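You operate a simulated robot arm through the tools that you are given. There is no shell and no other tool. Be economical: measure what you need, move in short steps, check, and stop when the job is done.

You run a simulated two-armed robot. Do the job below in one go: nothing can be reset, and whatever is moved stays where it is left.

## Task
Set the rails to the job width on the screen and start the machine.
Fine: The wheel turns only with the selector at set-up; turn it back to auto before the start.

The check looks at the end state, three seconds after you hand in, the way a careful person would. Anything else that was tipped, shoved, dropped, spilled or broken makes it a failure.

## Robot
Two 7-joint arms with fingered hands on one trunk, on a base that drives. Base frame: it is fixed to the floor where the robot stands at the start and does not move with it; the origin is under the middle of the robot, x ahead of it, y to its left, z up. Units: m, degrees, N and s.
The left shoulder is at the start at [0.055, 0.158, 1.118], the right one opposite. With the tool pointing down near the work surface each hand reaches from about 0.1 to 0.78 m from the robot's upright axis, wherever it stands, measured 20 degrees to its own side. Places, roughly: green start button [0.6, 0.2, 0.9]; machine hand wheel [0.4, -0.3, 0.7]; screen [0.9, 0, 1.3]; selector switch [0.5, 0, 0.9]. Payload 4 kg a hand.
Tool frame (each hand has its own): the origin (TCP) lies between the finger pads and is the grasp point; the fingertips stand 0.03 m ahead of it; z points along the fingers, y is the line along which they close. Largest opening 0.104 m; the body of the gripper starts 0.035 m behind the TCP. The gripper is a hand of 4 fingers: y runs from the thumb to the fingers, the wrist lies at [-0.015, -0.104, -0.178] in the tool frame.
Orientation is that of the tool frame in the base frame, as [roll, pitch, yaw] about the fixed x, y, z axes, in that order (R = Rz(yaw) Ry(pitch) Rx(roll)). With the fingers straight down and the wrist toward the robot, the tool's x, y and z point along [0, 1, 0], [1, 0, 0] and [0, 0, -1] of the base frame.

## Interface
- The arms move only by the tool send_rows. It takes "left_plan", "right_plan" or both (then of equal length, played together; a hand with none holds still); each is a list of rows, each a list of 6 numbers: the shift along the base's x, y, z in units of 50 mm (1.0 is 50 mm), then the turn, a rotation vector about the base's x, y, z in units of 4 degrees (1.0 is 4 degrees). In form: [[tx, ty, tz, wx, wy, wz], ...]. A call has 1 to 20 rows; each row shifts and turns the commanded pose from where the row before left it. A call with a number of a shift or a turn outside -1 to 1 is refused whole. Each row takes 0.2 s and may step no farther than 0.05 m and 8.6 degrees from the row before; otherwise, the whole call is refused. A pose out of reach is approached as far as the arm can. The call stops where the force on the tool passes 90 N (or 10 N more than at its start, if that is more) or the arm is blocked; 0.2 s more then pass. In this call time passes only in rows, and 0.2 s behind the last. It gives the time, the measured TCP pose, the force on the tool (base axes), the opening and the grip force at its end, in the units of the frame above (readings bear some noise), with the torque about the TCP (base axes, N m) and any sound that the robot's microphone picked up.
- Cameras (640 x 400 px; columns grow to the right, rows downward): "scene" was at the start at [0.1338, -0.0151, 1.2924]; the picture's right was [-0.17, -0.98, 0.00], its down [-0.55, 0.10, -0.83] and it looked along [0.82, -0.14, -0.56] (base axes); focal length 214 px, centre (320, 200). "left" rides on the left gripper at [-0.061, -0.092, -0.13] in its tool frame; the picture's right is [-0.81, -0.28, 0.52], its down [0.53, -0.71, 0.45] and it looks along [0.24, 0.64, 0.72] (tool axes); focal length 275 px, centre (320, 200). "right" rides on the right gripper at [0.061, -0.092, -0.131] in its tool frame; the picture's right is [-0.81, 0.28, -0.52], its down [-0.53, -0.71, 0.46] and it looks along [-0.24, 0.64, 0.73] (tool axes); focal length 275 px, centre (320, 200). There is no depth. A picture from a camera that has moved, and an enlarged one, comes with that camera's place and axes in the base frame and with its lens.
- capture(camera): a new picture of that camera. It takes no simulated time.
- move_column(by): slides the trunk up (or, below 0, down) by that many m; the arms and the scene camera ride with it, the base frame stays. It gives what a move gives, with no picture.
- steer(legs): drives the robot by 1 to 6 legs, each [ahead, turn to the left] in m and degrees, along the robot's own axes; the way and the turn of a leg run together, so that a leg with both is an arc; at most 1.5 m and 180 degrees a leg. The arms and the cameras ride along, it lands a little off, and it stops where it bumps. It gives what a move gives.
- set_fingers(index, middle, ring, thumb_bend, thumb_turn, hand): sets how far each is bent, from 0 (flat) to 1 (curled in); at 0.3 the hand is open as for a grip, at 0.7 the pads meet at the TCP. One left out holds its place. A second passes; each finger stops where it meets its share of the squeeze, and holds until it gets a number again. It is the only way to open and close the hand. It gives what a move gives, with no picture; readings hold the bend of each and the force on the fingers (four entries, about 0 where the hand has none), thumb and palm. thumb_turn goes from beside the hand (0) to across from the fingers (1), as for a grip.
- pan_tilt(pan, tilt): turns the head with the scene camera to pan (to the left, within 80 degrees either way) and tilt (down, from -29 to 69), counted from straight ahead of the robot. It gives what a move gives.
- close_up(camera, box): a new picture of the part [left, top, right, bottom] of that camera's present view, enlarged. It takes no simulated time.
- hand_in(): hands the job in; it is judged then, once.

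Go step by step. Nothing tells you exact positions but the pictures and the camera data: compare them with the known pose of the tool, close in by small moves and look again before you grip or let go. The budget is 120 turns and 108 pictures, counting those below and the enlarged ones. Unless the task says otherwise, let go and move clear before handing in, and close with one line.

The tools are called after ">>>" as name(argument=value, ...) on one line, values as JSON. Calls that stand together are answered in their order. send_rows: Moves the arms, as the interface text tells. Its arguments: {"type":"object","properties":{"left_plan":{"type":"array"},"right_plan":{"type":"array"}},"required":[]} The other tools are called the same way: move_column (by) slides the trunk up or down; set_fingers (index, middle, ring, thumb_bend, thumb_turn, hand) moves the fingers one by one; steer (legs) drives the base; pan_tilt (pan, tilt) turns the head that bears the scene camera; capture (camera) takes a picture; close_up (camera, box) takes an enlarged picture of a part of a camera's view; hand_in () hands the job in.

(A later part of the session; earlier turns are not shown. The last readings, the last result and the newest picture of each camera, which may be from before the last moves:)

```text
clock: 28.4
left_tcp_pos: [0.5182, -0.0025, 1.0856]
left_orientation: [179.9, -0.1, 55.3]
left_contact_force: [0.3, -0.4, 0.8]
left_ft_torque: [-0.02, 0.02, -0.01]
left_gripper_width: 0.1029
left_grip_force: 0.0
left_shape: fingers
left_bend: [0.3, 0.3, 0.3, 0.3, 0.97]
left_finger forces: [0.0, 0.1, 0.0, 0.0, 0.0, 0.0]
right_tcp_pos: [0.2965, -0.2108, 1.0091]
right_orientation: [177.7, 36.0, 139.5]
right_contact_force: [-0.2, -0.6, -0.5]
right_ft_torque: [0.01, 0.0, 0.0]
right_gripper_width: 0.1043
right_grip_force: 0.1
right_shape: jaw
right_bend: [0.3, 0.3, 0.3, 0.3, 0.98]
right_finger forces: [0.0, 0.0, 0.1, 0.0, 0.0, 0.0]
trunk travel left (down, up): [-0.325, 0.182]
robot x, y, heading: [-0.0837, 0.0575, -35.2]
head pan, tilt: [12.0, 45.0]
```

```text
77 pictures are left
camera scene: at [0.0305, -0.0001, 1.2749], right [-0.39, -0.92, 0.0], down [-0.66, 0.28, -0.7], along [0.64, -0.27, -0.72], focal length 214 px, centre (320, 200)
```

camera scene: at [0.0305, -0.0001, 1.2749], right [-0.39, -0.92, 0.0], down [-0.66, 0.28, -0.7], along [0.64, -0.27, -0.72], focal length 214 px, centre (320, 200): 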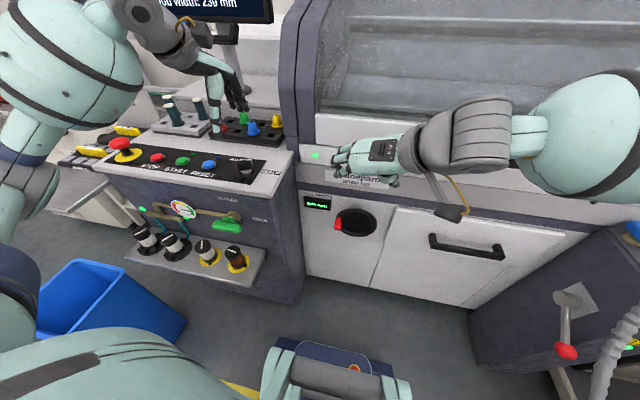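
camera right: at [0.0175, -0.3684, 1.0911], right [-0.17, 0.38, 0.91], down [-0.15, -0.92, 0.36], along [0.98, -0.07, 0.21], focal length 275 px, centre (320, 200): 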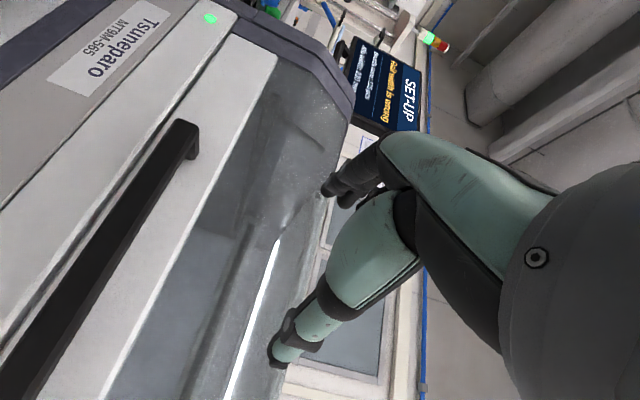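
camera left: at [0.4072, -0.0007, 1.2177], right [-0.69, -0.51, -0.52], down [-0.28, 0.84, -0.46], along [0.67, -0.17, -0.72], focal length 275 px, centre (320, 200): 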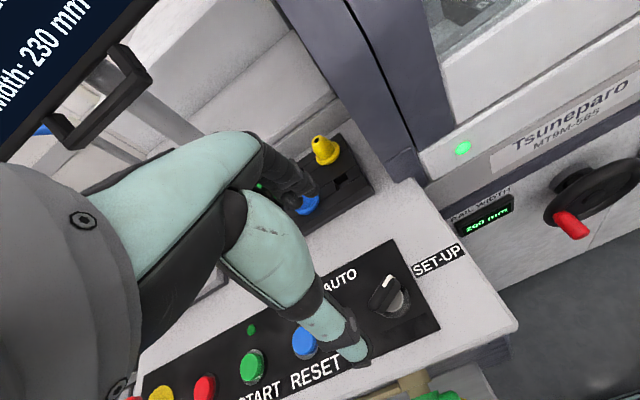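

The right hand is reachable here, tilted about 36° forward of straight down. I'll bring it to a point about 0.10 m short of the knob along the finger direction and look.

>>> send_rows(right_plan=[[0.195, 0.08, -0.727, 0, 0, 0.21], [0.195, 0.08, -0.727, 0, 0, 0.21], [0.195, 0.08, -0.727, 0, 0, 0.21], [0.195, 0.08, -0.727, 0, 0, 0.21], [0.195, 0.08, -0.727, 0, 0, 0.21], [0.195, 0.08, -0.727, 0, 0, 0.21]])

>>> capture(camera="scene")

>>> capture(camera="right")

>>> capture(camera="left")

```text
clock: 29.8
left_tcp_pos: [0.5177, -0.0015, 1.0856]
left_orientation: [179.9, 0.0, 55.3]
left_contact_force: [-1.3, -0.3, -1.1]
left_ft_torque: [0.01, 0.04, 0.01]
left_gripper_width: 0.1028
left_grip_force: 0.0
left_shape: fingers
left_bend: [0.3, 0.3, 0.3, 0.3, 0.97]
left_finger forces: [0.0, 0.0, 0.1, 0.0, 0.0, 0.1]
right_tcp_pos: [0.3553, -0.1891, 0.7904]
right_orientation: [177.6, 36.0, 144.5]
right_contact_force: [0.5, 0.8, 0.0]
right_ft_torque: [0.01, 0.01, 0.0]
right_gripper_width: 0.104
right_grip_force: 0.0
right_shape: jaw
right_bend: [0.3, 0.3, 0.3, 0.3, 0.98]
right_finger forces: [0.0, 0.0, 0.1, 0.0, 0.0, 0.0]
trunk travel left (down, up): [-0.325, 0.182]
robot x, y, heading: [-0.0799, 0.0627, -35.0]
head pan, tilt: [12.0, 45.0]
```

```text
76 pictures are left
camera scene: at [0.0302, -0.0004, 1.2749], right [-0.39, -0.92, 0.0], down [-0.66, 0.28, -0.7], along [0.64, -0.27, -0.72], focal length 214 px, centre (320, 200)
```

scene: 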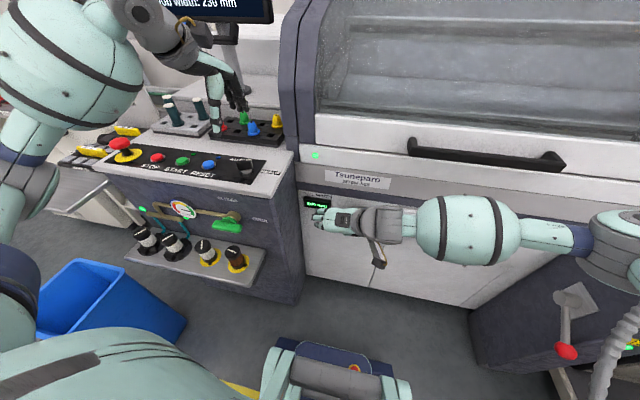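

```text
75 pictures are left
camera right: at [0.198, -0.1964, 0.8569], right [0.43, 0.01, 0.9], down [0.18, -0.98, -0.08], along [0.89, 0.2, -0.42], focal length 275 px, centre (320, 200)
```

right: 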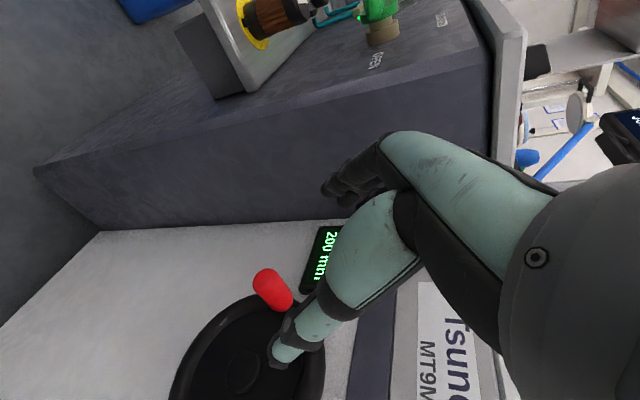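

```text
74 pictures are left
camera left: at [0.4083, -0.0001, 1.2167], right [-0.69, -0.51, -0.52], down [-0.28, 0.84, -0.46], along [0.67, -0.17, -0.72], focal length 275 px, centre (320, 200)
```

left: 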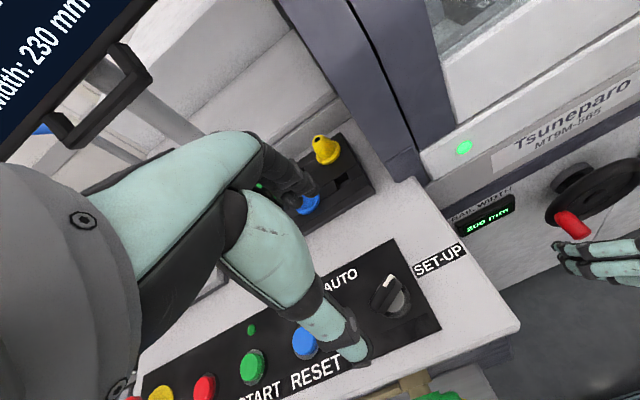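

The right camera confirms the knob (tip near (0.395, -0.218, 0.714)) and hub, and it also sees the readout. I'll move in along the finger direction so the knob lies between thumb and fingers.

>>> send_rows(right_plan=[[0.24, -0.16, -0.4, 0, 0, 0], [0.24, -0.16, -0.4, 0, 0, 0], [0.24, -0.16, -0.4, 0, 0, 0], [0.2, -0.14, -0.35, 0, 0, 0]])

>>> capture(camera="right")

>>> close_up(camera="scene", box=[280, 170, 420, 270])

>>> close_up(camera="left", box=[440, 140, 640, 290])

```text
clock: 30.8
left_tcp_pos: [0.5181, -0.0015, 1.0874]
left_orientation: [179.9, 0.0, 55.2]
left_contact_force: [-0.7, 0.1, 0.3]
left_ft_torque: [-0.05, 0.01, -0.01]
left_gripper_width: 0.103
left_grip_force: 0.0
left_shape: fingers
left_bend: [0.3, 0.3, 0.3, 0.3, 0.97]
left_finger forces: [0.1, 0.1, 0.1, 0.0, 0.0, 0.1]
right_tcp_pos: [0.4023, -0.2198, 0.714]
right_orientation: [177.5, 36.1, 144.5]
right_contact_force: [0.8, -0.3, 0.7]
right_ft_torque: [0.0, 0.03, 0.0]
right_gripper_width: 0.1038
right_grip_force: 0.1
right_shape: jaw
right_bend: [0.3, 0.3, 0.3, 0.3, 0.98]
right_finger forces: [0.0, 0.1, 0.0, 0.0, 0.1, 0.0]
trunk travel left (down, up): [-0.325, 0.182]
robot x, y, heading: [-0.083, 0.058, -35.4]
head pan, tilt: [12.0, 45.0]
```

```text
73 pictures are left
camera right: at [0.2448, -0.2271, 0.7798], right [0.43, 0.01, 0.9], down [0.18, -0.98, -0.08], along [0.89, 0.2, -0.42], focal length 275 px, centre (320, 200)
```

right: 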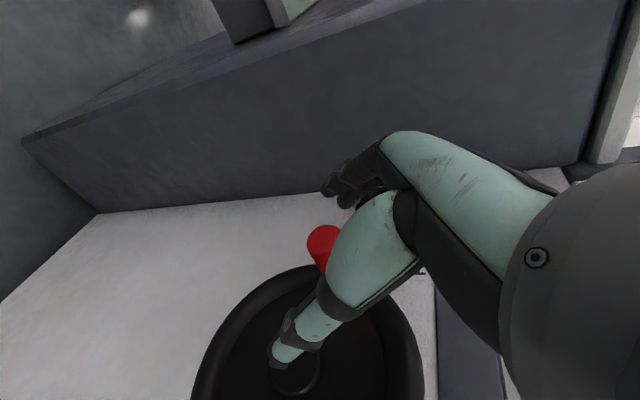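

```text
4.00 times, centred on (350, 220) of scene
camera zoom: at [0.0303, -0.0005, 1.2749], right [-0.39, -0.92, 0.0], down [-0.66, 0.28, -0.7], along [0.64, -0.27, -0.72], focal length 858 px, centre (200, 120)
```

zoom: 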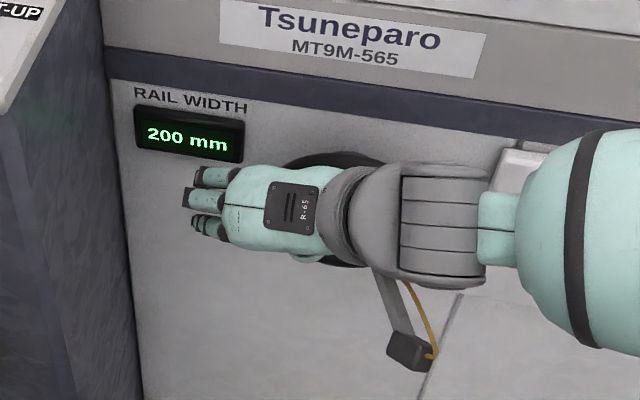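

```text
2.67 times, centred on (540, 215) of left
camera zoom: at [0.4083, -0.0002, 1.2167], right [-0.69, -0.51, -0.52], down [-0.28, 0.84, -0.46], along [0.67, -0.17, -0.72], focal length 734 px, centre (-267, 160)
```

zoom: 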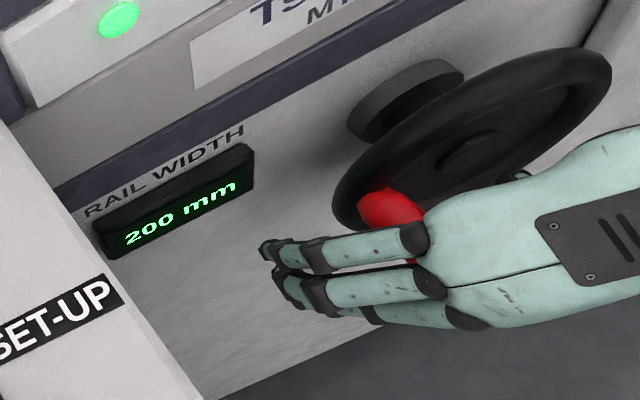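

The knob lies between the thumb and the fingers near the TCP. I'll close the right hand on it.

>>> set_fingers(hand="right", index=0.7, middle=0.7, ring=0.7, thumb_bend=0.7)

>>> close_up(camera="left", box=[440, 140, 640, 290])

>>> capture(camera="right")

```text
clock: 31.8
left_tcp_pos: [0.5185, -0.0012, 1.0865]
left_orientation: [179.8, 0.0, 55.3]
left_contact_force: [0.2, 1.0, 0.1]
left_ft_torque: [0.0, -0.01, 0.0]
left_gripper_width: 0.103
left_grip_force: 0.1
left_shape: fingers
left_bend: [0.3, 0.3, 0.3, 0.3, 0.97]
left_finger forces: [0.0, 0.0, 0.1, 0.1, 0.1, 0.1]
right_tcp_pos: [0.4019, -0.2187, 0.7151]
right_orientation: [177.6, 36.2, 144.6]
right_contact_force: [4.0, 2.6, 0.0]
right_ft_torque: [0.06, -0.01, 0.2]
right_gripper_width: 0.0065
right_grip_force: 6.2
right_shape: fingers
right_bend: [0.69, 0.66, 0.66, 0.67, 0.97]
right_finger forces: [1.1, 3.7, 3.9, 0.0, 3.1, 0.0]
trunk travel left (down, up): [-0.325, 0.182]
robot x, y, heading: [-0.0832, 0.0571, -35.2]
head pan, tilt: [12.0, 45.0]
```

```text
2.67 times, centred on (540, 215) of left
camera zoom: at [0.4082, 0.0005, 1.2168], right [-0.69, -0.51, -0.52], down [-0.28, 0.84, -0.46], along [0.67, -0.17, -0.72], focal length 734 px, centre (-267, 160)
```

zoom: 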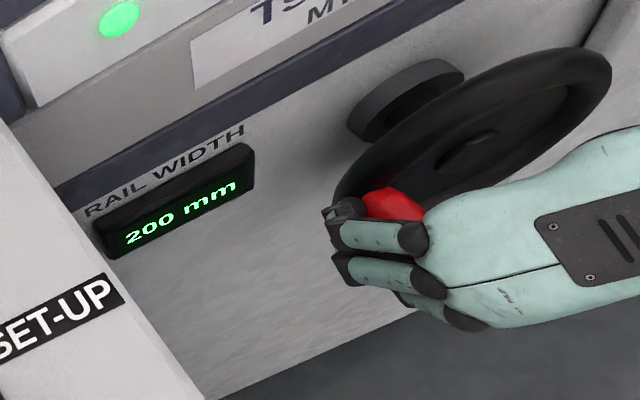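

```text
69 pictures are left
camera right: at [0.2449, -0.2263, 0.7805], right [0.43, 0.01, 0.9], down [0.18, -0.98, -0.08], along [0.89, 0.2, -0.42], focal length 275 px, centre (320, 200)
```

right: 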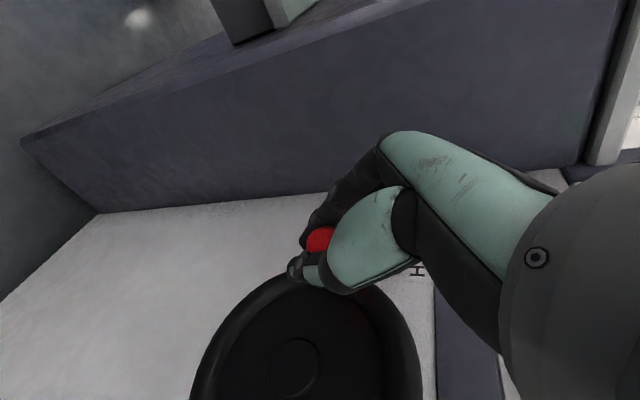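

The fingers hold the outer end of the knob, which should be enough for a test. I'll crank about 30° clockwise and watch the force and the readout.

>>> send_rows(right_plan=[[-0.096, -0.136, 0.296, 0, 0, 0], [-0.137, -0.194, 0.242, 0, 0, 0]])

>>> close_up(camera="left", box=[440, 140, 640, 290])

>>> capture(camera="right")

```text
clock: 32.4
left_tcp_pos: [0.5172, -0.0012, 1.0863]
left_orientation: [179.8, 0.1, 55.3]
left_contact_force: [-0.7, -0.3, -0.3]
left_ft_torque: [-0.02, 0.04, -0.03]
left_gripper_width: 0.1028
left_grip_force: 0.1
left_shape: fingers
left_bend: [0.3, 0.3, 0.3, 0.3, 0.97]
left_finger forces: [0.0, 0.1, 0.0, 0.0, 0.1, 0.0]
right_tcp_pos: [0.3909, -0.2344, 0.7444]
right_orientation: [177.5, 36.4, 144.5]
right_contact_force: [6.7, 6.9, 8.3]
right_ft_torque: [-0.01, -0.31, 0.18]
right_gripper_width: 0.0073
right_grip_force: 7.4
right_shape: fingers
right_bend: [0.68, 0.65, 0.66, 0.67, 0.97]
right_finger forces: [1.7, 4.2, 7.6, 0.0, 2.6, 0.0]
trunk travel left (down, up): [-0.325, 0.182]
robot x, y, heading: [-0.0838, 0.0556, -35.0]
head pan, tilt: [12.0, 45.0]
```

```text
2.67 times, centred on (540, 215) of left
camera zoom: at [0.4074, 0.0013, 1.2174], right [-0.69, -0.51, -0.52], down [-0.28, 0.84, -0.46], along [0.67, -0.17, -0.72], focal length 734 px, centre (-267, 160)
```

zoom: 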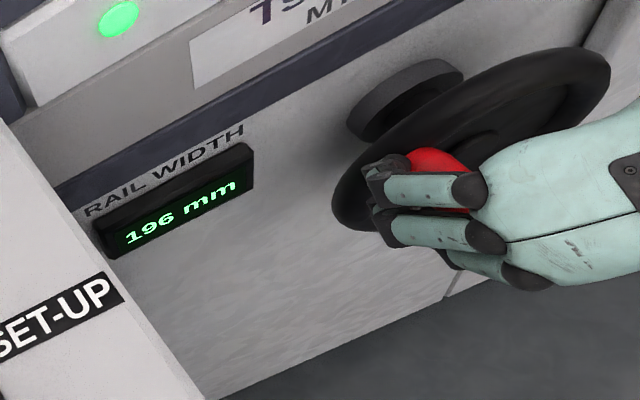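

```text
67 pictures are left
camera right: at [0.2336, -0.2423, 0.8091], right [0.42, 0.01, 0.91], down [0.18, -0.98, -0.08], along [0.89, 0.2, -0.42], focal length 275 px, centre (320, 200)
```

right: 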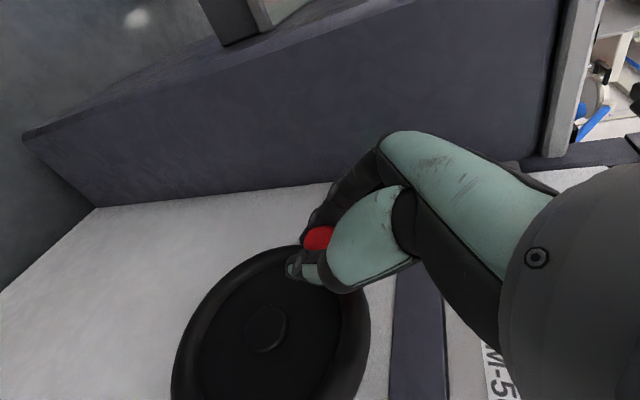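

Clockwise made it fall to 196, about 4 mm for 30°, so counter-clockwise widens it and roughly 225–255° will be needed. I'll crank the other way in stages and check the readout.

>>> send_rows(right_plan=[[0.137, 0.194, -0.242, 0, 0, 0], [0.097, 0.137, -0.296, 0, 0, 0], [0.048, 0.069, -0.328, 0, 0, 0], [-0.001, -0.002, -0.338, 0, 0, 0]])

>>> close_up(camera="left", box=[440, 140, 640, 290])

>>> capture(camera="right")

```text
clock: 33.4
left_tcp_pos: [0.5177, -0.001, 1.086]
left_orientation: [179.9, 0.1, 55.4]
left_contact_force: [-0.8, -0.2, -0.8]
left_ft_torque: [-0.02, 0.03, -0.01]
left_gripper_width: 0.1029
left_grip_force: 0.2
left_shape: fingers
left_bend: [0.3, 0.3, 0.3, 0.3, 0.97]
left_finger forces: [0.0, 0.0, 0.1, 0.1, 0.0, 0.0]
right_tcp_pos: [0.4048, -0.2155, 0.6799]
right_orientation: [177.6, 36.1, 144.3]
right_contact_force: [0.3, -0.4, -1.1]
right_ft_torque: [0.0, 0.0, -0.03]
right_gripper_width: 0.0015
right_grip_force: 0.0
right_shape: fingers
right_bend: [0.7, 0.7, 0.7, 0.7, 0.98]
right_finger forces: [0.0, 0.1, 0.2, 0.0, 0.0, 0.1]
trunk travel left (down, up): [-0.325, 0.182]
robot x, y, heading: [-0.0826, 0.0588, -35.1]
head pan, tilt: [12.0, 45.0]
```

```text
2.67 times, centred on (540, 215) of left
camera zoom: at [0.408, -0.0002, 1.2168], right [-0.69, -0.51, -0.52], down [-0.28, 0.84, -0.46], along [0.67, -0.17, -0.72], focal length 734 px, centre (-267, 160)
```

zoom: 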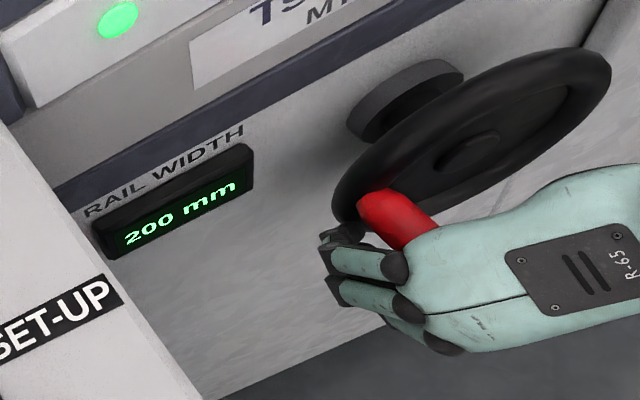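

```text
65 pictures are left
camera right: at [0.247, -0.2233, 0.7461], right [0.43, 0.01, 0.9], down [0.18, -0.98, -0.08], along [0.89, 0.19, -0.42], focal length 275 px, centre (320, 200)
```

right: 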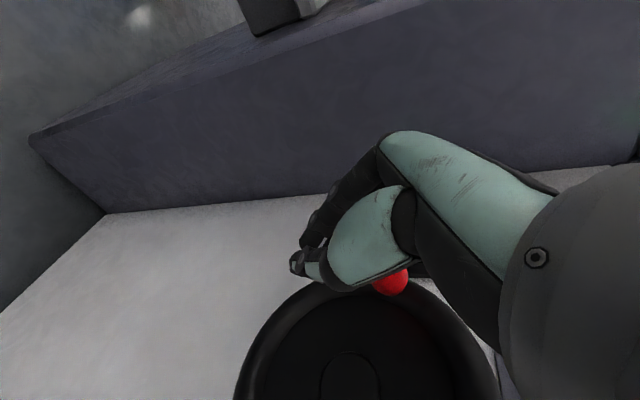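

The hand slipped off below the knob because it only held the outer underside; the readout is back at 200. I'll back straight out, open, and turn the fingers straight down so they wrap the knob fully along its length.

>>> send_rows(right_plan=[[-0.49, 0.346, 0, 0, 0, 0], [-0.65, 0.46, 0, 0, 0, 0], [-0.65, 0.46, 0.2, 0, 0, 0]])

>>> set_fingers(hand="right", index=0.3, middle=0.3, ring=0.3, thumb_bend=0.3)

>>> send_rows(right_plan=[[0, 0, 1, 0.577, 0.817, 0], [0, 0, 1, 0.577, 0.817, 0], [0, 0, 1, 0.577, 0.817, 0], [0, 0, 0, 0.577, 0.817, 0], [0, 0, 0, 0.577, 0.817, 0], [0, 0, 0, 0.577, 0.817, 0], [0, 0, 0, 0.577, 0.817, 0], [0, 0, 0, 0.577, 0.817, 0]])

>>> capture(camera="right")

>>> close_up(camera="left", box=[440, 140, 640, 290])

>>> close_up(camera="scene", box=[280, 170, 420, 270])

```text
clock: 34.2
left_tcp_pos: [0.5177, -0.0017, 1.0874]
left_orientation: [179.9, 0.0, 55.3]
left_contact_force: [-0.5, 0.3, 0.8]
left_ft_torque: [0.0, 0.0, 0.03]
left_gripper_width: 0.103
left_grip_force: 0.1
left_shape: fingers
left_bend: [0.3, 0.3, 0.3, 0.3, 0.97]
left_finger forces: [0.0, 0.0, 0.0, 0.0, 0.0, 0.1]
right_tcp_pos: [0.3369, -0.1792, 0.6925]
right_orientation: [178.0, 35.6, 144.9]
right_contact_force: [1.2, 0.0, -0.1]
right_ft_torque: [0.0, 0.03, 0.01]
right_gripper_width: 0.0012
right_grip_force: 0.1
right_shape: fingers
right_bend: [0.7, 0.7, 0.7, 0.7, 0.98]
right_finger forces: [0.1, 0.1, 0.0, 0.1, 0.0, 0.1]
right hand out of reach, approached as far as the arm can: row 2, 3
trunk travel left (down, up): [-0.325, 0.182]
robot x, y, heading: [-0.0809, 0.0547, -35.4]
head pan, tilt: [12.0, 45.0]
```

```text
clock: 35.2
left_tcp_pos: [0.5168, -0.0014, 1.088]
left_orientation: [179.9, 0.0, 55.3]
left_contact_force: [-0.4, -0.3, -0.2]
left_ft_torque: [0.01, 0.0, 0.02]
left_gripper_width: 0.1028
left_grip_force: 0.0
left_shape: fingers
left_bend: [0.3, 0.3, 0.3, 0.3, 0.97]
left_finger forces: [0.1, 0.1, 0.0, 0.0, 0.0, 0.1]
right_tcp_pos: [0.3365, -0.1803, 0.6925]
right_orientation: [177.9, 35.6, 144.9]
right_contact_force: [0.2, -0.5, 0.0]
right_ft_torque: [-0.03, 0.01, 0.03]
right_gripper_width: 0.1028
right_grip_force: 0.0
right_shape: fingers
right_bend: [0.3, 0.3, 0.3, 0.3, 0.98]
right_finger forces: [0.0, 0.0, 0.0, 0.1, 0.0, 0.0]
trunk travel left (down, up): [-0.325, 0.182]
robot x, y, heading: [-0.0844, 0.0585, -34.9]
head pan, tilt: [12.0, 45.0]
```

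```text
clock: 37.0
left_tcp_pos: [0.5182, -0.001, 1.0864]
left_orientation: [179.9, -0.1, 55.3]
left_contact_force: [-0.7, 0.1, 0.0]
left_ft_torque: [0.02, 0.01, 0.01]
left_gripper_width: 0.1028
left_grip_force: 0.0
left_shape: fingers
left_bend: [0.3, 0.3, 0.3, 0.3, 0.97]
left_finger forces: [0.1, 0.1, 0.0, 0.1, 0.0, 0.0]
right_tcp_pos: [0.3393, -0.1768, 0.8447]
right_orientation: [176.6, 8.2, 144.9]
right_contact_force: [0.2, 0.0, 0.4]
right_ft_torque: [0.0, 0.0, 0.02]
right_gripper_width: 0.1029
right_grip_force: 0.1
right_shape: fingers
right_bend: [0.3, 0.3, 0.3, 0.3, 0.98]
right_finger forces: [0.0, 0.0, 0.0, 0.0, 0.0, 0.1]
right hand out of reach, approached as far as the arm can: row 8
trunk travel left (down, up): [-0.325, 0.182]
robot x, y, heading: [-0.0802, 0.0593, -35.4]
head pan, tilt: [12.0, 45.0]
```

```text
64 pictures are left
camera right: at [0.2196, -0.214, 0.9601], right [0.73, -0.22, 0.64], down [0.09, -0.9, -0.42], along [0.67, 0.37, -0.64], focal length 275 px, centre (320, 200)
```

right: 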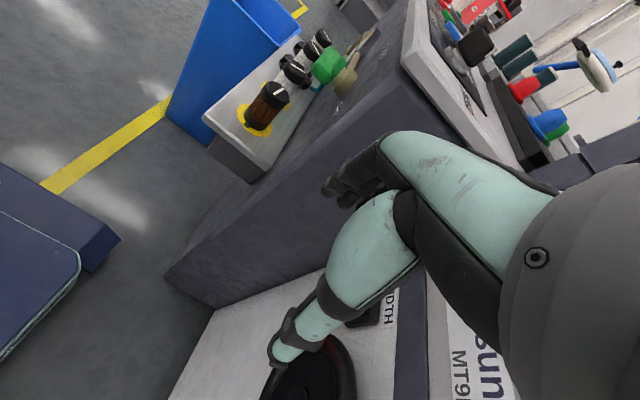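

```text
2.67 times, centred on (540, 215) of left
camera zoom: at [0.4084, 0.0003, 1.2167], right [-0.69, -0.51, -0.52], down [-0.28, 0.84, -0.46], along [0.67, -0.17, -0.72], focal length 734 px, centre (-267, 160)
```

zoom: 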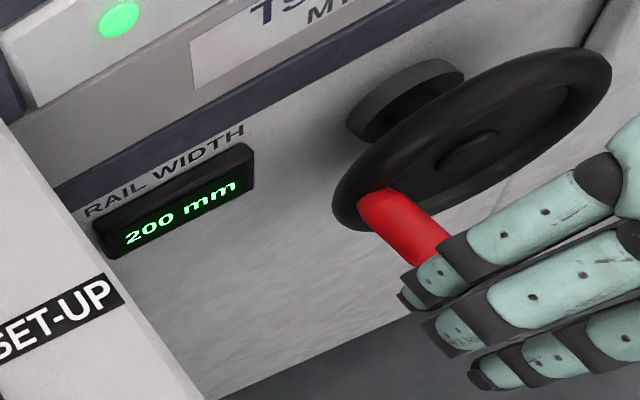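

```text
4.00 times, centred on (350, 220) of scene
camera zoom: at [0.0303, 0.0, 1.2749], right [-0.39, -0.92, 0.0], down [-0.66, 0.28, -0.7], along [0.64, -0.27, -0.72], focal length 858 px, centre (200, 120)
```

zoom: 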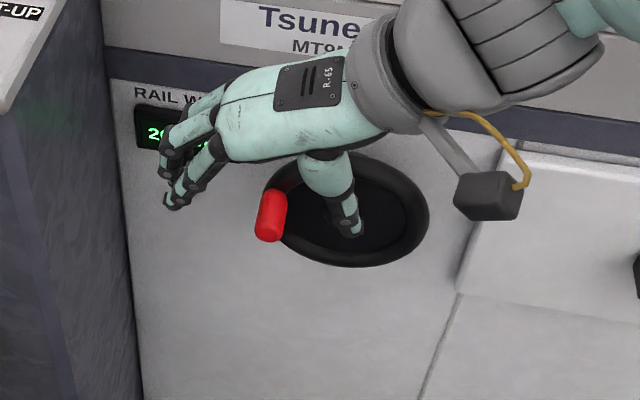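

The readout is 200 and the knob is where it was. I'll place the hand above it, slightly in front of the rim, and look before lowering.

>>> send_rows(right_plan=[[0.44, -0.3, -0.3, 0, 0, 0], [0.44, -0.3, -0.3, 0, 0, 0], [0.44, -0.3, -0.3, 0, 0, 0]])

>>> close_up(camera="left", box=[440, 140, 640, 290])

>>> close_up(camera="scene", box=[280, 170, 420, 270])

>>> capture(camera="right")

```text
clock: 37.8
left_tcp_pos: [0.5178, -0.0009, 1.0872]
left_orientation: [179.9, -0.1, 55.3]
left_contact_force: [0.2, 0.0, -0.8]
left_ft_torque: [0.0, -0.03, -0.03]
left_gripper_width: 0.1028
left_grip_force: 0.0
left_shape: fingers
left_bend: [0.3, 0.3, 0.3, 0.3, 0.97]
left_finger forces: [0.0, 0.0, 0.0, 0.0, 0.0, 0.0]
right_tcp_pos: [0.4051, -0.2235, 0.7995]
right_orientation: [176.4, 8.1, 144.8]
right_contact_force: [1.0, -0.2, -0.5]
right_ft_torque: [0.0, -0.01, 0.02]
right_gripper_width: 0.1028
right_grip_force: 0.1
right_shape: fingers
right_bend: [0.3, 0.3, 0.3, 0.3, 0.98]
right_finger forces: [0.0, 0.0, 0.0, 0.0, 0.0, 0.1]
trunk travel left (down, up): [-0.325, 0.182]
robot x, y, heading: [-0.0814, 0.0551, -35.3]
head pan, tilt: [12.0, 45.0]
```

```text
2.67 times, centred on (540, 215) of left
camera zoom: at [0.4082, -0.0005, 1.2167], right [-0.69, -0.51, -0.52], down [-0.28, 0.84, -0.46], along [0.67, -0.17, -0.72], focal length 734 px, centre (-267, 160)
```

zoom: 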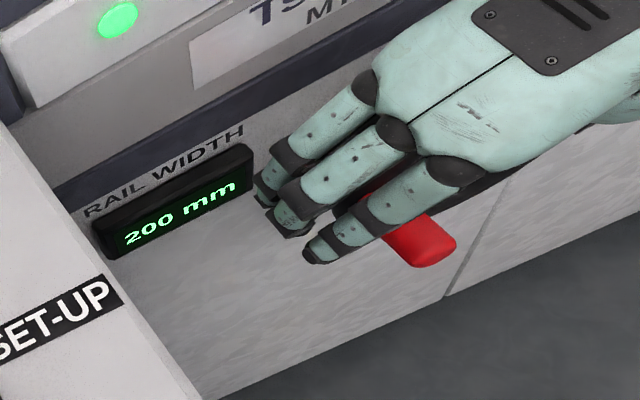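

```text
4.00 times, centred on (350, 220) of scene
camera zoom: at [0.0302, -0.0008, 1.2749], right [-0.39, -0.92, 0.0], down [-0.66, 0.28, -0.7], along [0.64, -0.27, -0.72], focal length 858 px, centre (200, 120)
```

zoom: 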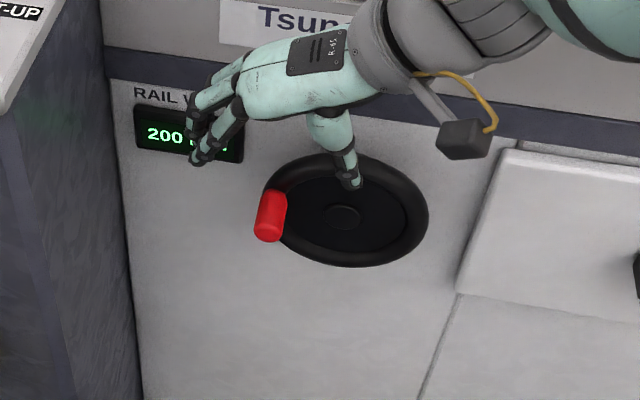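

```text
59 pictures are left
camera right: at [0.2852, -0.2599, 0.914], right [0.73, -0.22, 0.64], down [0.09, -0.9, -0.42], along [0.67, 0.37, -0.64], focal length 275 px, centre (320, 200)
```

right: 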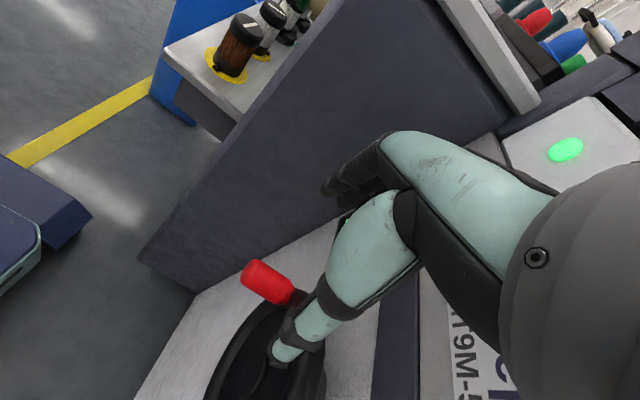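

It's lined up with the knob, with only a little room to the rim. I'll lower straight down, easing back 6 mm.

>>> send_rows(right_plan=[[-0.1, 0.07, -0.5, 0, 0, 0], [0, 0, -0.5, 0, 0, 0], [0, 0, -0.5, 0, 0, 0], [0, 0, -0.5, 0, 0, 0]])

>>> close_up(camera="left", box=[440, 140, 640, 290])

>>> capture(camera="right")

```text
clock: 38.8
left_tcp_pos: [0.5171, -0.0023, 1.0855]
left_orientation: [179.9, 0.1, 55.3]
left_contact_force: [0.5, -0.7, 0.8]
left_ft_torque: [-0.01, 0.02, 0.02]
left_gripper_width: 0.1027
left_grip_force: 0.1
left_shape: fingers
left_bend: [0.3, 0.3, 0.3, 0.3, 0.97]
left_finger forces: [0.0, 0.1, 0.1, 0.0, 0.1, 0.1]
right_tcp_pos: [0.4016, -0.2179, 0.6987]
right_orientation: [176.4, 8.3, 144.7]
right_contact_force: [1.0, 0.3, -0.1]
right_ft_torque: [0.02, 0.01, 0.0]
right_gripper_width: 0.1028
right_grip_force: 0.1
right_shape: fingers
right_bend: [0.3, 0.3, 0.3, 0.3, 0.98]
right_finger forces: [0.0, 0.0, 0.0, 0.0, 0.1, 0.0]
trunk travel left (down, up): [-0.325, 0.182]
robot x, y, heading: [-0.0828, 0.0559, -35.3]
head pan, tilt: [12.0, 45.0]
```

```text
2.67 times, centred on (540, 215) of left
camera zoom: at [0.4083, -0.0004, 1.2167], right [-0.69, -0.51, -0.52], down [-0.28, 0.84, -0.46], along [0.67, -0.17, -0.72], focal length 734 px, centre (-267, 160)
```

zoom: 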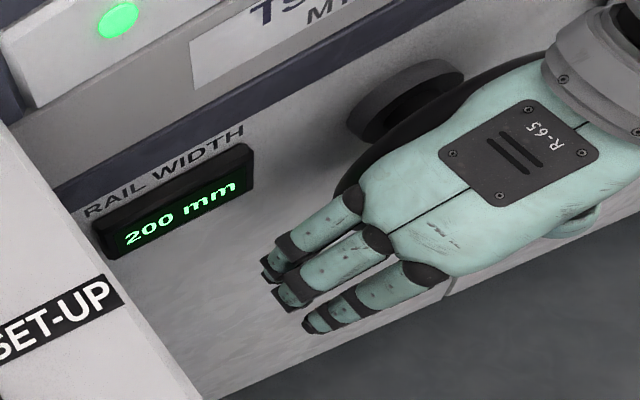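

```text
57 pictures are left
camera right: at [0.2803, -0.2551, 0.8138], right [0.73, -0.22, 0.64], down [0.09, -0.9, -0.42], along [0.67, 0.37, -0.64], focal length 275 px, centre (320, 200)
```

right: 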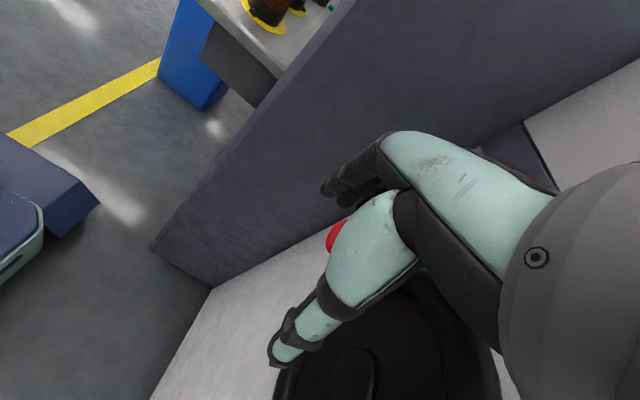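

The knob sits deep between thumb and fingers with no contact yet. I'll close around it.

>>> set_fingers(hand="right", index=0.8, middle=0.8, ring=0.8, thumb_bend=0.75)

>>> close_up(camera="left", box=[440, 140, 640, 290])

>>> capture(camera="right")

```text
clock: 39.8
left_tcp_pos: [0.518, -0.0018, 1.0866]
left_orientation: [179.9, 0.0, 55.2]
left_contact_force: [1.6, 0.4, -0.2]
left_ft_torque: [-0.01, 0.02, 0.02]
left_gripper_width: 0.1031
left_grip_force: 0.1
left_shape: fingers
left_bend: [0.3, 0.3, 0.3, 0.3, 0.97]
left_finger forces: [0.0, 0.1, 0.0, 0.1, 0.0, 0.1]
right_tcp_pos: [0.4011, -0.2187, 0.6994]
right_orientation: [176.5, 8.2, 144.7]
right_contact_force: [-0.3, 1.4, -0.5]
right_ft_torque: [0.03, 0.01, 0.03]
right_gripper_width: 0.0
right_grip_force: 0.7
right_shape: fingers
right_bend: [0.77, 0.8, 0.8, 0.72, 0.97]
right_finger forces: [0.0, 0.0, 1.5, 0.0, 0.1, 0.1]
trunk travel left (down, up): [-0.325, 0.182]
robot x, y, heading: [-0.0806, 0.0573, -35.2]
head pan, tilt: [12.0, 45.0]
```

```text
2.67 times, centred on (540, 215) of left
camera zoom: at [0.4081, 0.0001, 1.2169], right [-0.69, -0.51, -0.52], down [-0.28, 0.84, -0.46], along [0.67, -0.17, -0.72], focal length 734 px, centre (-267, 160)
```

zoom: 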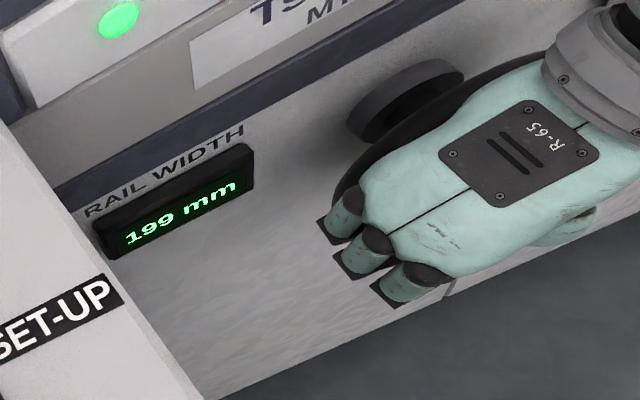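

```text
55 pictures are left
camera right: at [0.2802, -0.2546, 0.8142], right [0.73, -0.22, 0.64], down [0.09, -0.9, -0.42], along [0.67, 0.37, -0.64], focal length 275 px, centre (320, 200)
```

right: 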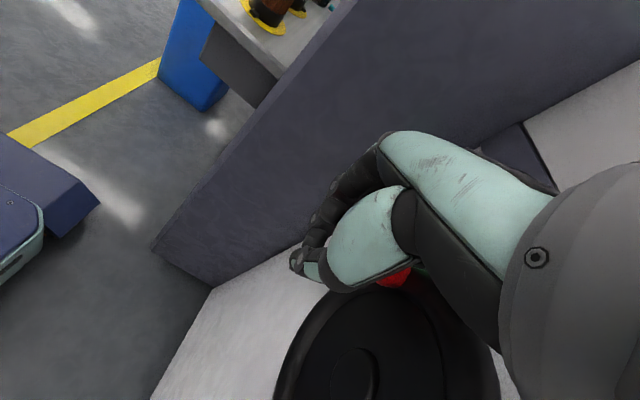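

The readout says 199 and the knob's base shows just past the thumb, so the knob looks caged. I'll crank counter-clockwise about 45° and check.

>>> send_rows(right_plan=[[0.048, 0.069, -0.328, 0, 0, 0], [-0.001, -0.002, -0.338, 0, 0, 0], [-0.053, -0.075, -0.328, 0, 0, 0]])

>>> close_up(camera="left", box=[440, 140, 640, 290])

>>> capture(camera="right")

```text
clock: 40.6
left_tcp_pos: [0.5176, 0.0011, 1.0865]
left_orientation: [179.9, -0.1, 55.3]
left_contact_force: [-1.5, -0.5, -0.2]
left_ft_torque: [-0.05, -0.01, -0.01]
left_gripper_width: 0.1028
left_grip_force: 0.1
left_shape: fingers
left_bend: [0.3, 0.3, 0.3, 0.3, 0.97]
left_finger forces: [0.0, 0.1, 0.0, 0.0, 0.1, 0.0]
right_tcp_pos: [0.4034, -0.2167, 0.6507]
right_orientation: [176.3, 8.3, 144.8]
right_contact_force: [8.8, 8.8, 6.7]
right_ft_torque: [-0.49, 0.53, -0.02]
right_gripper_width: 0.0001
right_grip_force: 6.8
right_shape: fingers
right_bend: [0.77, 0.8, 0.8, 0.72, 0.97]
right_finger forces: [0.0, 0.0, 0.0, 0.0, 0.1, 13.2]
trunk travel left (down, up): [-0.325, 0.182]
robot x, y, heading: [-0.0817, 0.0594, -35.5]
head pan, tilt: [12.0, 45.0]
```

```text
2.67 times, centred on (540, 215) of left
camera zoom: at [0.4082, 0.0019, 1.217], right [-0.69, -0.51, -0.52], down [-0.28, 0.84, -0.46], along [0.67, -0.17, -0.72], focal length 734 px, centre (-267, 160)
```

zoom: 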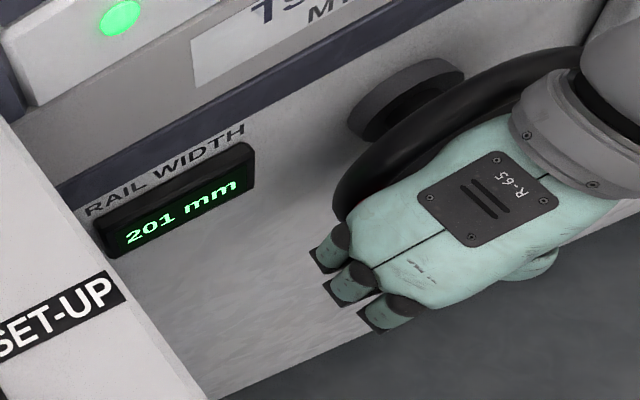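

```text
53 pictures are left
camera right: at [0.2819, -0.2531, 0.7659], right [0.73, -0.22, 0.64], down [0.1, -0.9, -0.42], along [0.67, 0.37, -0.64], focal length 275 px, centre (320, 200)
```

right: 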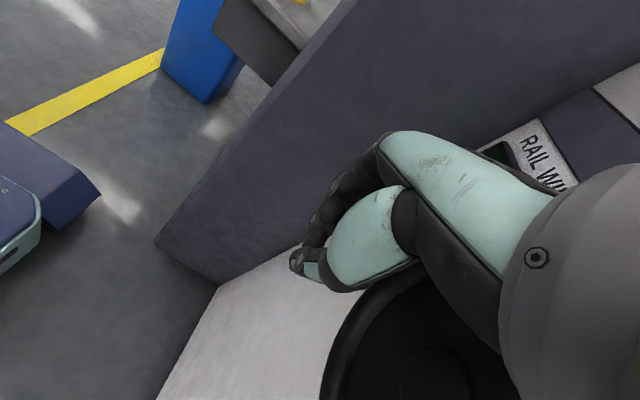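

The palm is now pushing the knob down and the readout is rising (201). I'll go on along the arc with the palm on top and check again.

>>> send_rows(right_plan=[[0.015, 0.021, -0.338, 0, 0, 0], [-0.036, -0.051, -0.334, 0, 0, 0], [-0.084, -0.119, -0.306, 0, 0, 0], [-0.127, -0.18, -0.258, 0, 0, 0]])

>>> close_up(camera="left", box=[440, 140, 640, 290])

>>> capture(camera="right")

```text
clock: 41.6
left_tcp_pos: [0.5181, -0.0012, 1.0867]
left_orientation: [179.8, -0.2, 55.2]
left_contact_force: [-0.1, 0.1, -0.2]
left_ft_torque: [-0.02, 0.01, -0.01]
left_gripper_width: 0.1029
left_grip_force: 0.1
left_shape: fingers
left_bend: [0.3, 0.3, 0.3, 0.3, 0.97]
left_finger forces: [0.0, 0.0, 0.0, 0.0, 0.0, 0.1]
right_tcp_pos: [0.3912, -0.2346, 0.5869]
right_orientation: [176.3, 8.1, 144.8]
right_contact_force: [-0.9, 2.2, 2.0]
right_ft_torque: [-0.09, 0.03, -0.01]
right_gripper_width: 0.0002
right_grip_force: 0.9
right_shape: fingers
right_bend: [0.77, 0.8, 0.8, 0.72, 0.97]
right_finger forces: [0.1, 0.0, 0.0, 0.0, 0.0, 1.5]
trunk travel left (down, up): [-0.325, 0.182]
robot x, y, heading: [-0.0802, 0.0635, -35.4]
head pan, tilt: [12.0, 45.0]
```

```text
2.67 times, centred on (540, 215) of left
camera zoom: at [0.4075, -0.0005, 1.2171], right [-0.69, -0.51, -0.52], down [-0.28, 0.84, -0.46], along [0.67, -0.17, -0.72], focal length 734 px, centre (-267, 160)
```

zoom: 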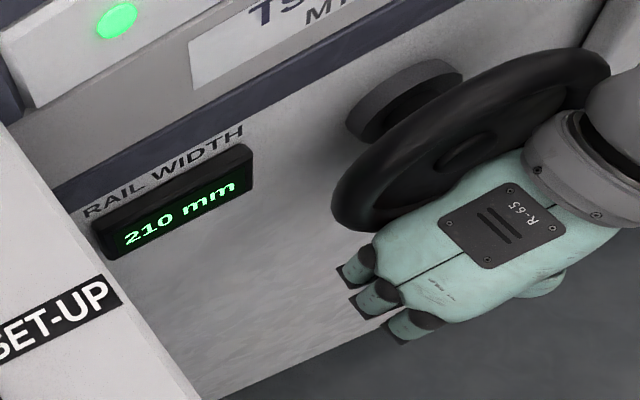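

```text
51 pictures are left
camera right: at [0.2699, -0.2728, 0.7022], right [0.73, -0.22, 0.64], down [0.09, -0.9, -0.42], along [0.67, 0.37, -0.64], focal length 275 px, centre (320, 200)
```

right: 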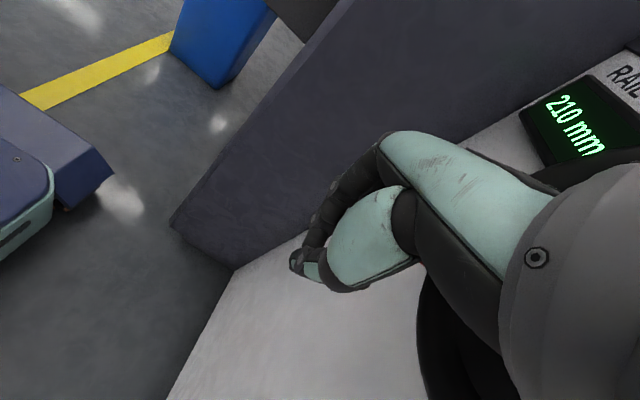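

210 mm now, and the cage works. I'll carry on along the bottom of the arc.

>>> send_rows(right_plan=[[-0.162, -0.229, -0.192, 0, 0, 0], [-0.185, -0.261, -0.114, 0, 0, 0], [-0.195, -0.276, -0.026, 0, 0, 0]])

>>> close_up(camera="left", box=[440, 140, 640, 290])

>>> close_up(camera="scene", box=[280, 170, 420, 270])

>>> capture(camera="right")

```text
clock: 42.4
left_tcp_pos: [0.5158, -0.0007, 1.0876]
left_orientation: [179.8, 0.0, 55.3]
left_contact_force: [0.5, 0.0, 0.3]
left_ft_torque: [0.04, 0.03, 0.02]
left_gripper_width: 0.1029
left_grip_force: 0.0
left_shape: fingers
left_bend: [0.3, 0.3, 0.3, 0.3, 0.97]
left_finger forces: [0.0, 0.0, 0.0, 0.0, 0.1, 0.0]
right_tcp_pos: [0.3652, -0.273, 0.5725]
right_orientation: [176.2, 8.3, 144.6]
right_contact_force: [0.9, 1.9, 7.6]
right_ft_torque: [-0.22, 0.1, -0.02]
right_gripper_width: 0.0
right_grip_force: 4.2
right_shape: fingers
right_bend: [0.77, 0.8, 0.8, 0.72, 0.97]
right_finger forces: [0.0, 0.0, 0.0, 0.0, 0.0, 7.8]
trunk travel left (down, up): [-0.325, 0.182]
robot x, y, heading: [-0.0823, 0.0584, -35.2]
head pan, tilt: [12.0, 45.0]
```

```text
2.67 times, centred on (540, 215) of left
camera zoom: at [0.4068, 0.0007, 1.2176], right [-0.69, -0.51, -0.52], down [-0.28, 0.84, -0.46], along [0.67, -0.17, -0.72], focal length 734 px, centre (-267, 160)
```

zoom: 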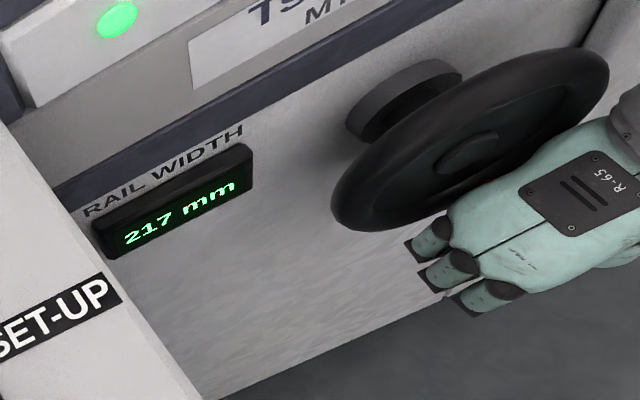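

```text
4.00 times, centred on (350, 220) of scene
camera zoom: at [0.0287, 0.0003, 1.2752], right [-0.39, -0.92, 0.0], down [-0.66, 0.28, -0.7], along [0.64, -0.27, -0.72], focal length 858 px, centre (200, 120)
```

zoom: 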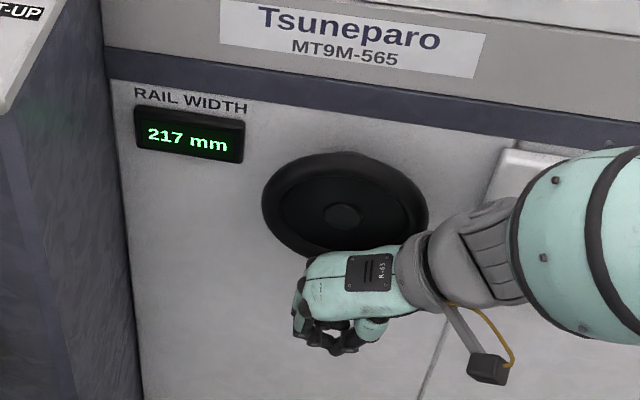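

```text
48 pictures are left
camera right: at [0.2428, -0.3104, 0.687], right [0.73, -0.22, 0.65], down [0.09, -0.9, -0.42], along [0.68, 0.37, -0.64], focal length 275 px, centre (320, 200)
```

right: 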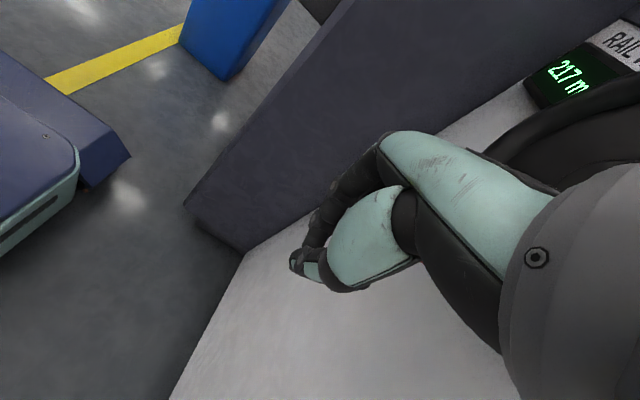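

217 mm. Next the curled fingers will drag the knob to the right and up.

>>> send_rows(right_plan=[[-0.193, -0.273, 0.062, 0, 0, 0], [-0.177, -0.25, 0.146, 0, 0, 0]])

>>> close_up(camera="left", box=[440, 140, 640, 290])

```text
clock: 43.0
left_tcp_pos: [0.5173, 0.0033, 1.087]
left_orientation: [179.8, 0.2, 55.3]
left_contact_force: [0.7, 0.3, 0.0]
left_ft_torque: [0.01, -0.03, -0.02]
left_gripper_width: 0.1029
left_grip_force: 0.0
left_shape: fingers
left_bend: [0.3, 0.3, 0.3, 0.3, 0.97]
left_finger forces: [0.0, 0.0, 0.0, 0.0, 0.0, 0.1]
right_tcp_pos: [0.3493, -0.293, 0.5868]
right_orientation: [175.9, 8.4, 144.8]
right_contact_force: [24.7, 24.1, 25.5]
right_ft_torque: [-1.8, 1.8, -0.02]
right_gripper_width: 0.0001
right_grip_force: 18.3
right_shape: fingers
right_bend: [0.77, 0.8, 0.8, 0.72, 0.97]
right_finger forces: [0.0, 0.0, 0.1, 0.1, 0.1, 37.2]
trunk travel left (down, up): [-0.325, 0.182]
robot x, y, heading: [-0.0804, 0.0587, -35.0]
head pan, tilt: [12.0, 45.0]
```

```text
2.67 times, centred on (540, 215) of left
camera zoom: at [0.4084, 0.0046, 1.2172], right [-0.69, -0.51, -0.52], down [-0.28, 0.84, -0.46], along [0.67, -0.17, -0.72], focal length 734 px, centre (-267, 160)
```

zoom: 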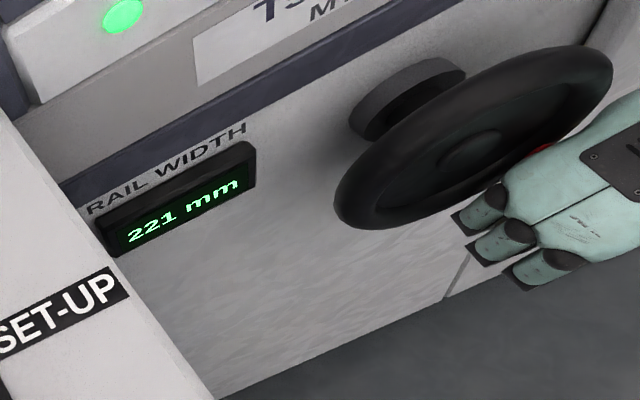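

221 mm, but the palm is pressing radially (about 37 N). I'll lift the hand 15 mm first to unload it.

>>> send_rows(right_plan=[[0, 0, 0.15, 0, 0, 0], [-0.02, -0.03, 0.15, 0, 0, 0]])

>>> close_up(camera="left", box=[440, 120, 640, 290])

>>> close_up(camera="scene", box=[280, 170, 420, 270])

```text
clock: 43.6
left_tcp_pos: [0.5179, 0.0015, 1.0866]
left_orientation: [179.9, 0.0, 55.2]
left_contact_force: [0.1, -0.1, -0.4]
left_ft_torque: [-0.01, 0.03, -0.04]
left_gripper_width: 0.1029
left_grip_force: 0.2
left_shape: fingers
left_bend: [0.3, 0.3, 0.3, 0.3, 0.97]
left_finger forces: [0.0, 0.0, 0.0, 0.0, 0.0, 0.0]
right_tcp_pos: [0.3412, -0.302, 0.5959]
right_orientation: [176.6, 8.2, 144.8]
right_contact_force: [5.9, 7.9, 5.0]
right_ft_torque: [-0.52, 0.28, -0.05]
right_gripper_width: 0.0
right_grip_force: 4.3
right_shape: fingers
right_bend: [0.77, 0.8, 0.8, 0.72, 0.97]
right_finger forces: [0.1, 0.0, 0.1, 0.0, 0.0, 8.4]
trunk travel left (down, up): [-0.325, 0.182]
robot x, y, heading: [-0.0855, 0.0627, -35.4]
head pan, tilt: [12.0, 45.0]
```

```text
2.35 times, centred on (540, 205) of left
camera zoom: at [0.4078, 0.0014, 1.2169], right [-0.69, -0.51, -0.52], down [-0.28, 0.84, -0.46], along [0.67, -0.17, -0.72], focal length 648 px, centre (-198, 188)
```

zoom: 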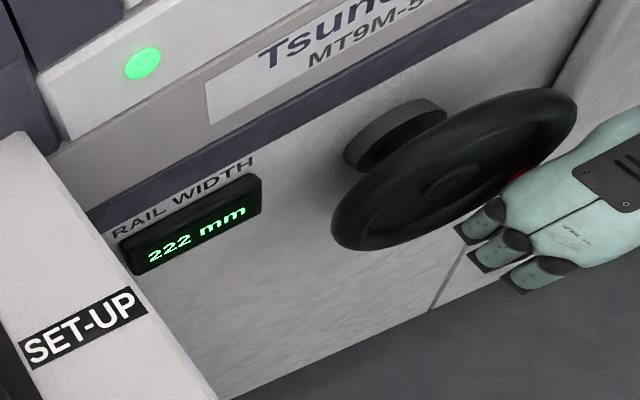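

```text
4.00 times, centred on (350, 220) of scene
camera zoom: at [0.0297, 0.0011, 1.2749], right [-0.39, -0.92, 0.0], down [-0.66, 0.28, -0.7], along [0.64, -0.27, -0.72], focal length 858 px, centre (200, 120)
```

zoom: 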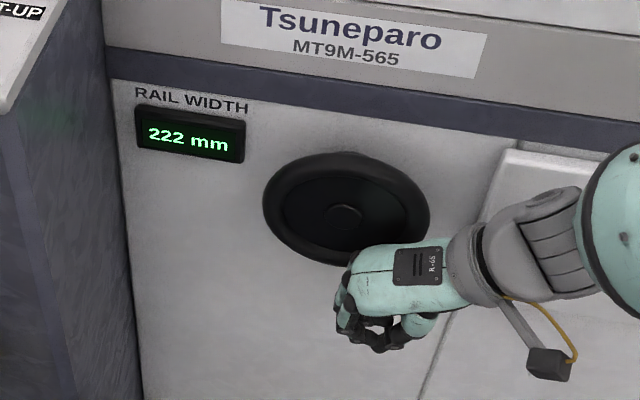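

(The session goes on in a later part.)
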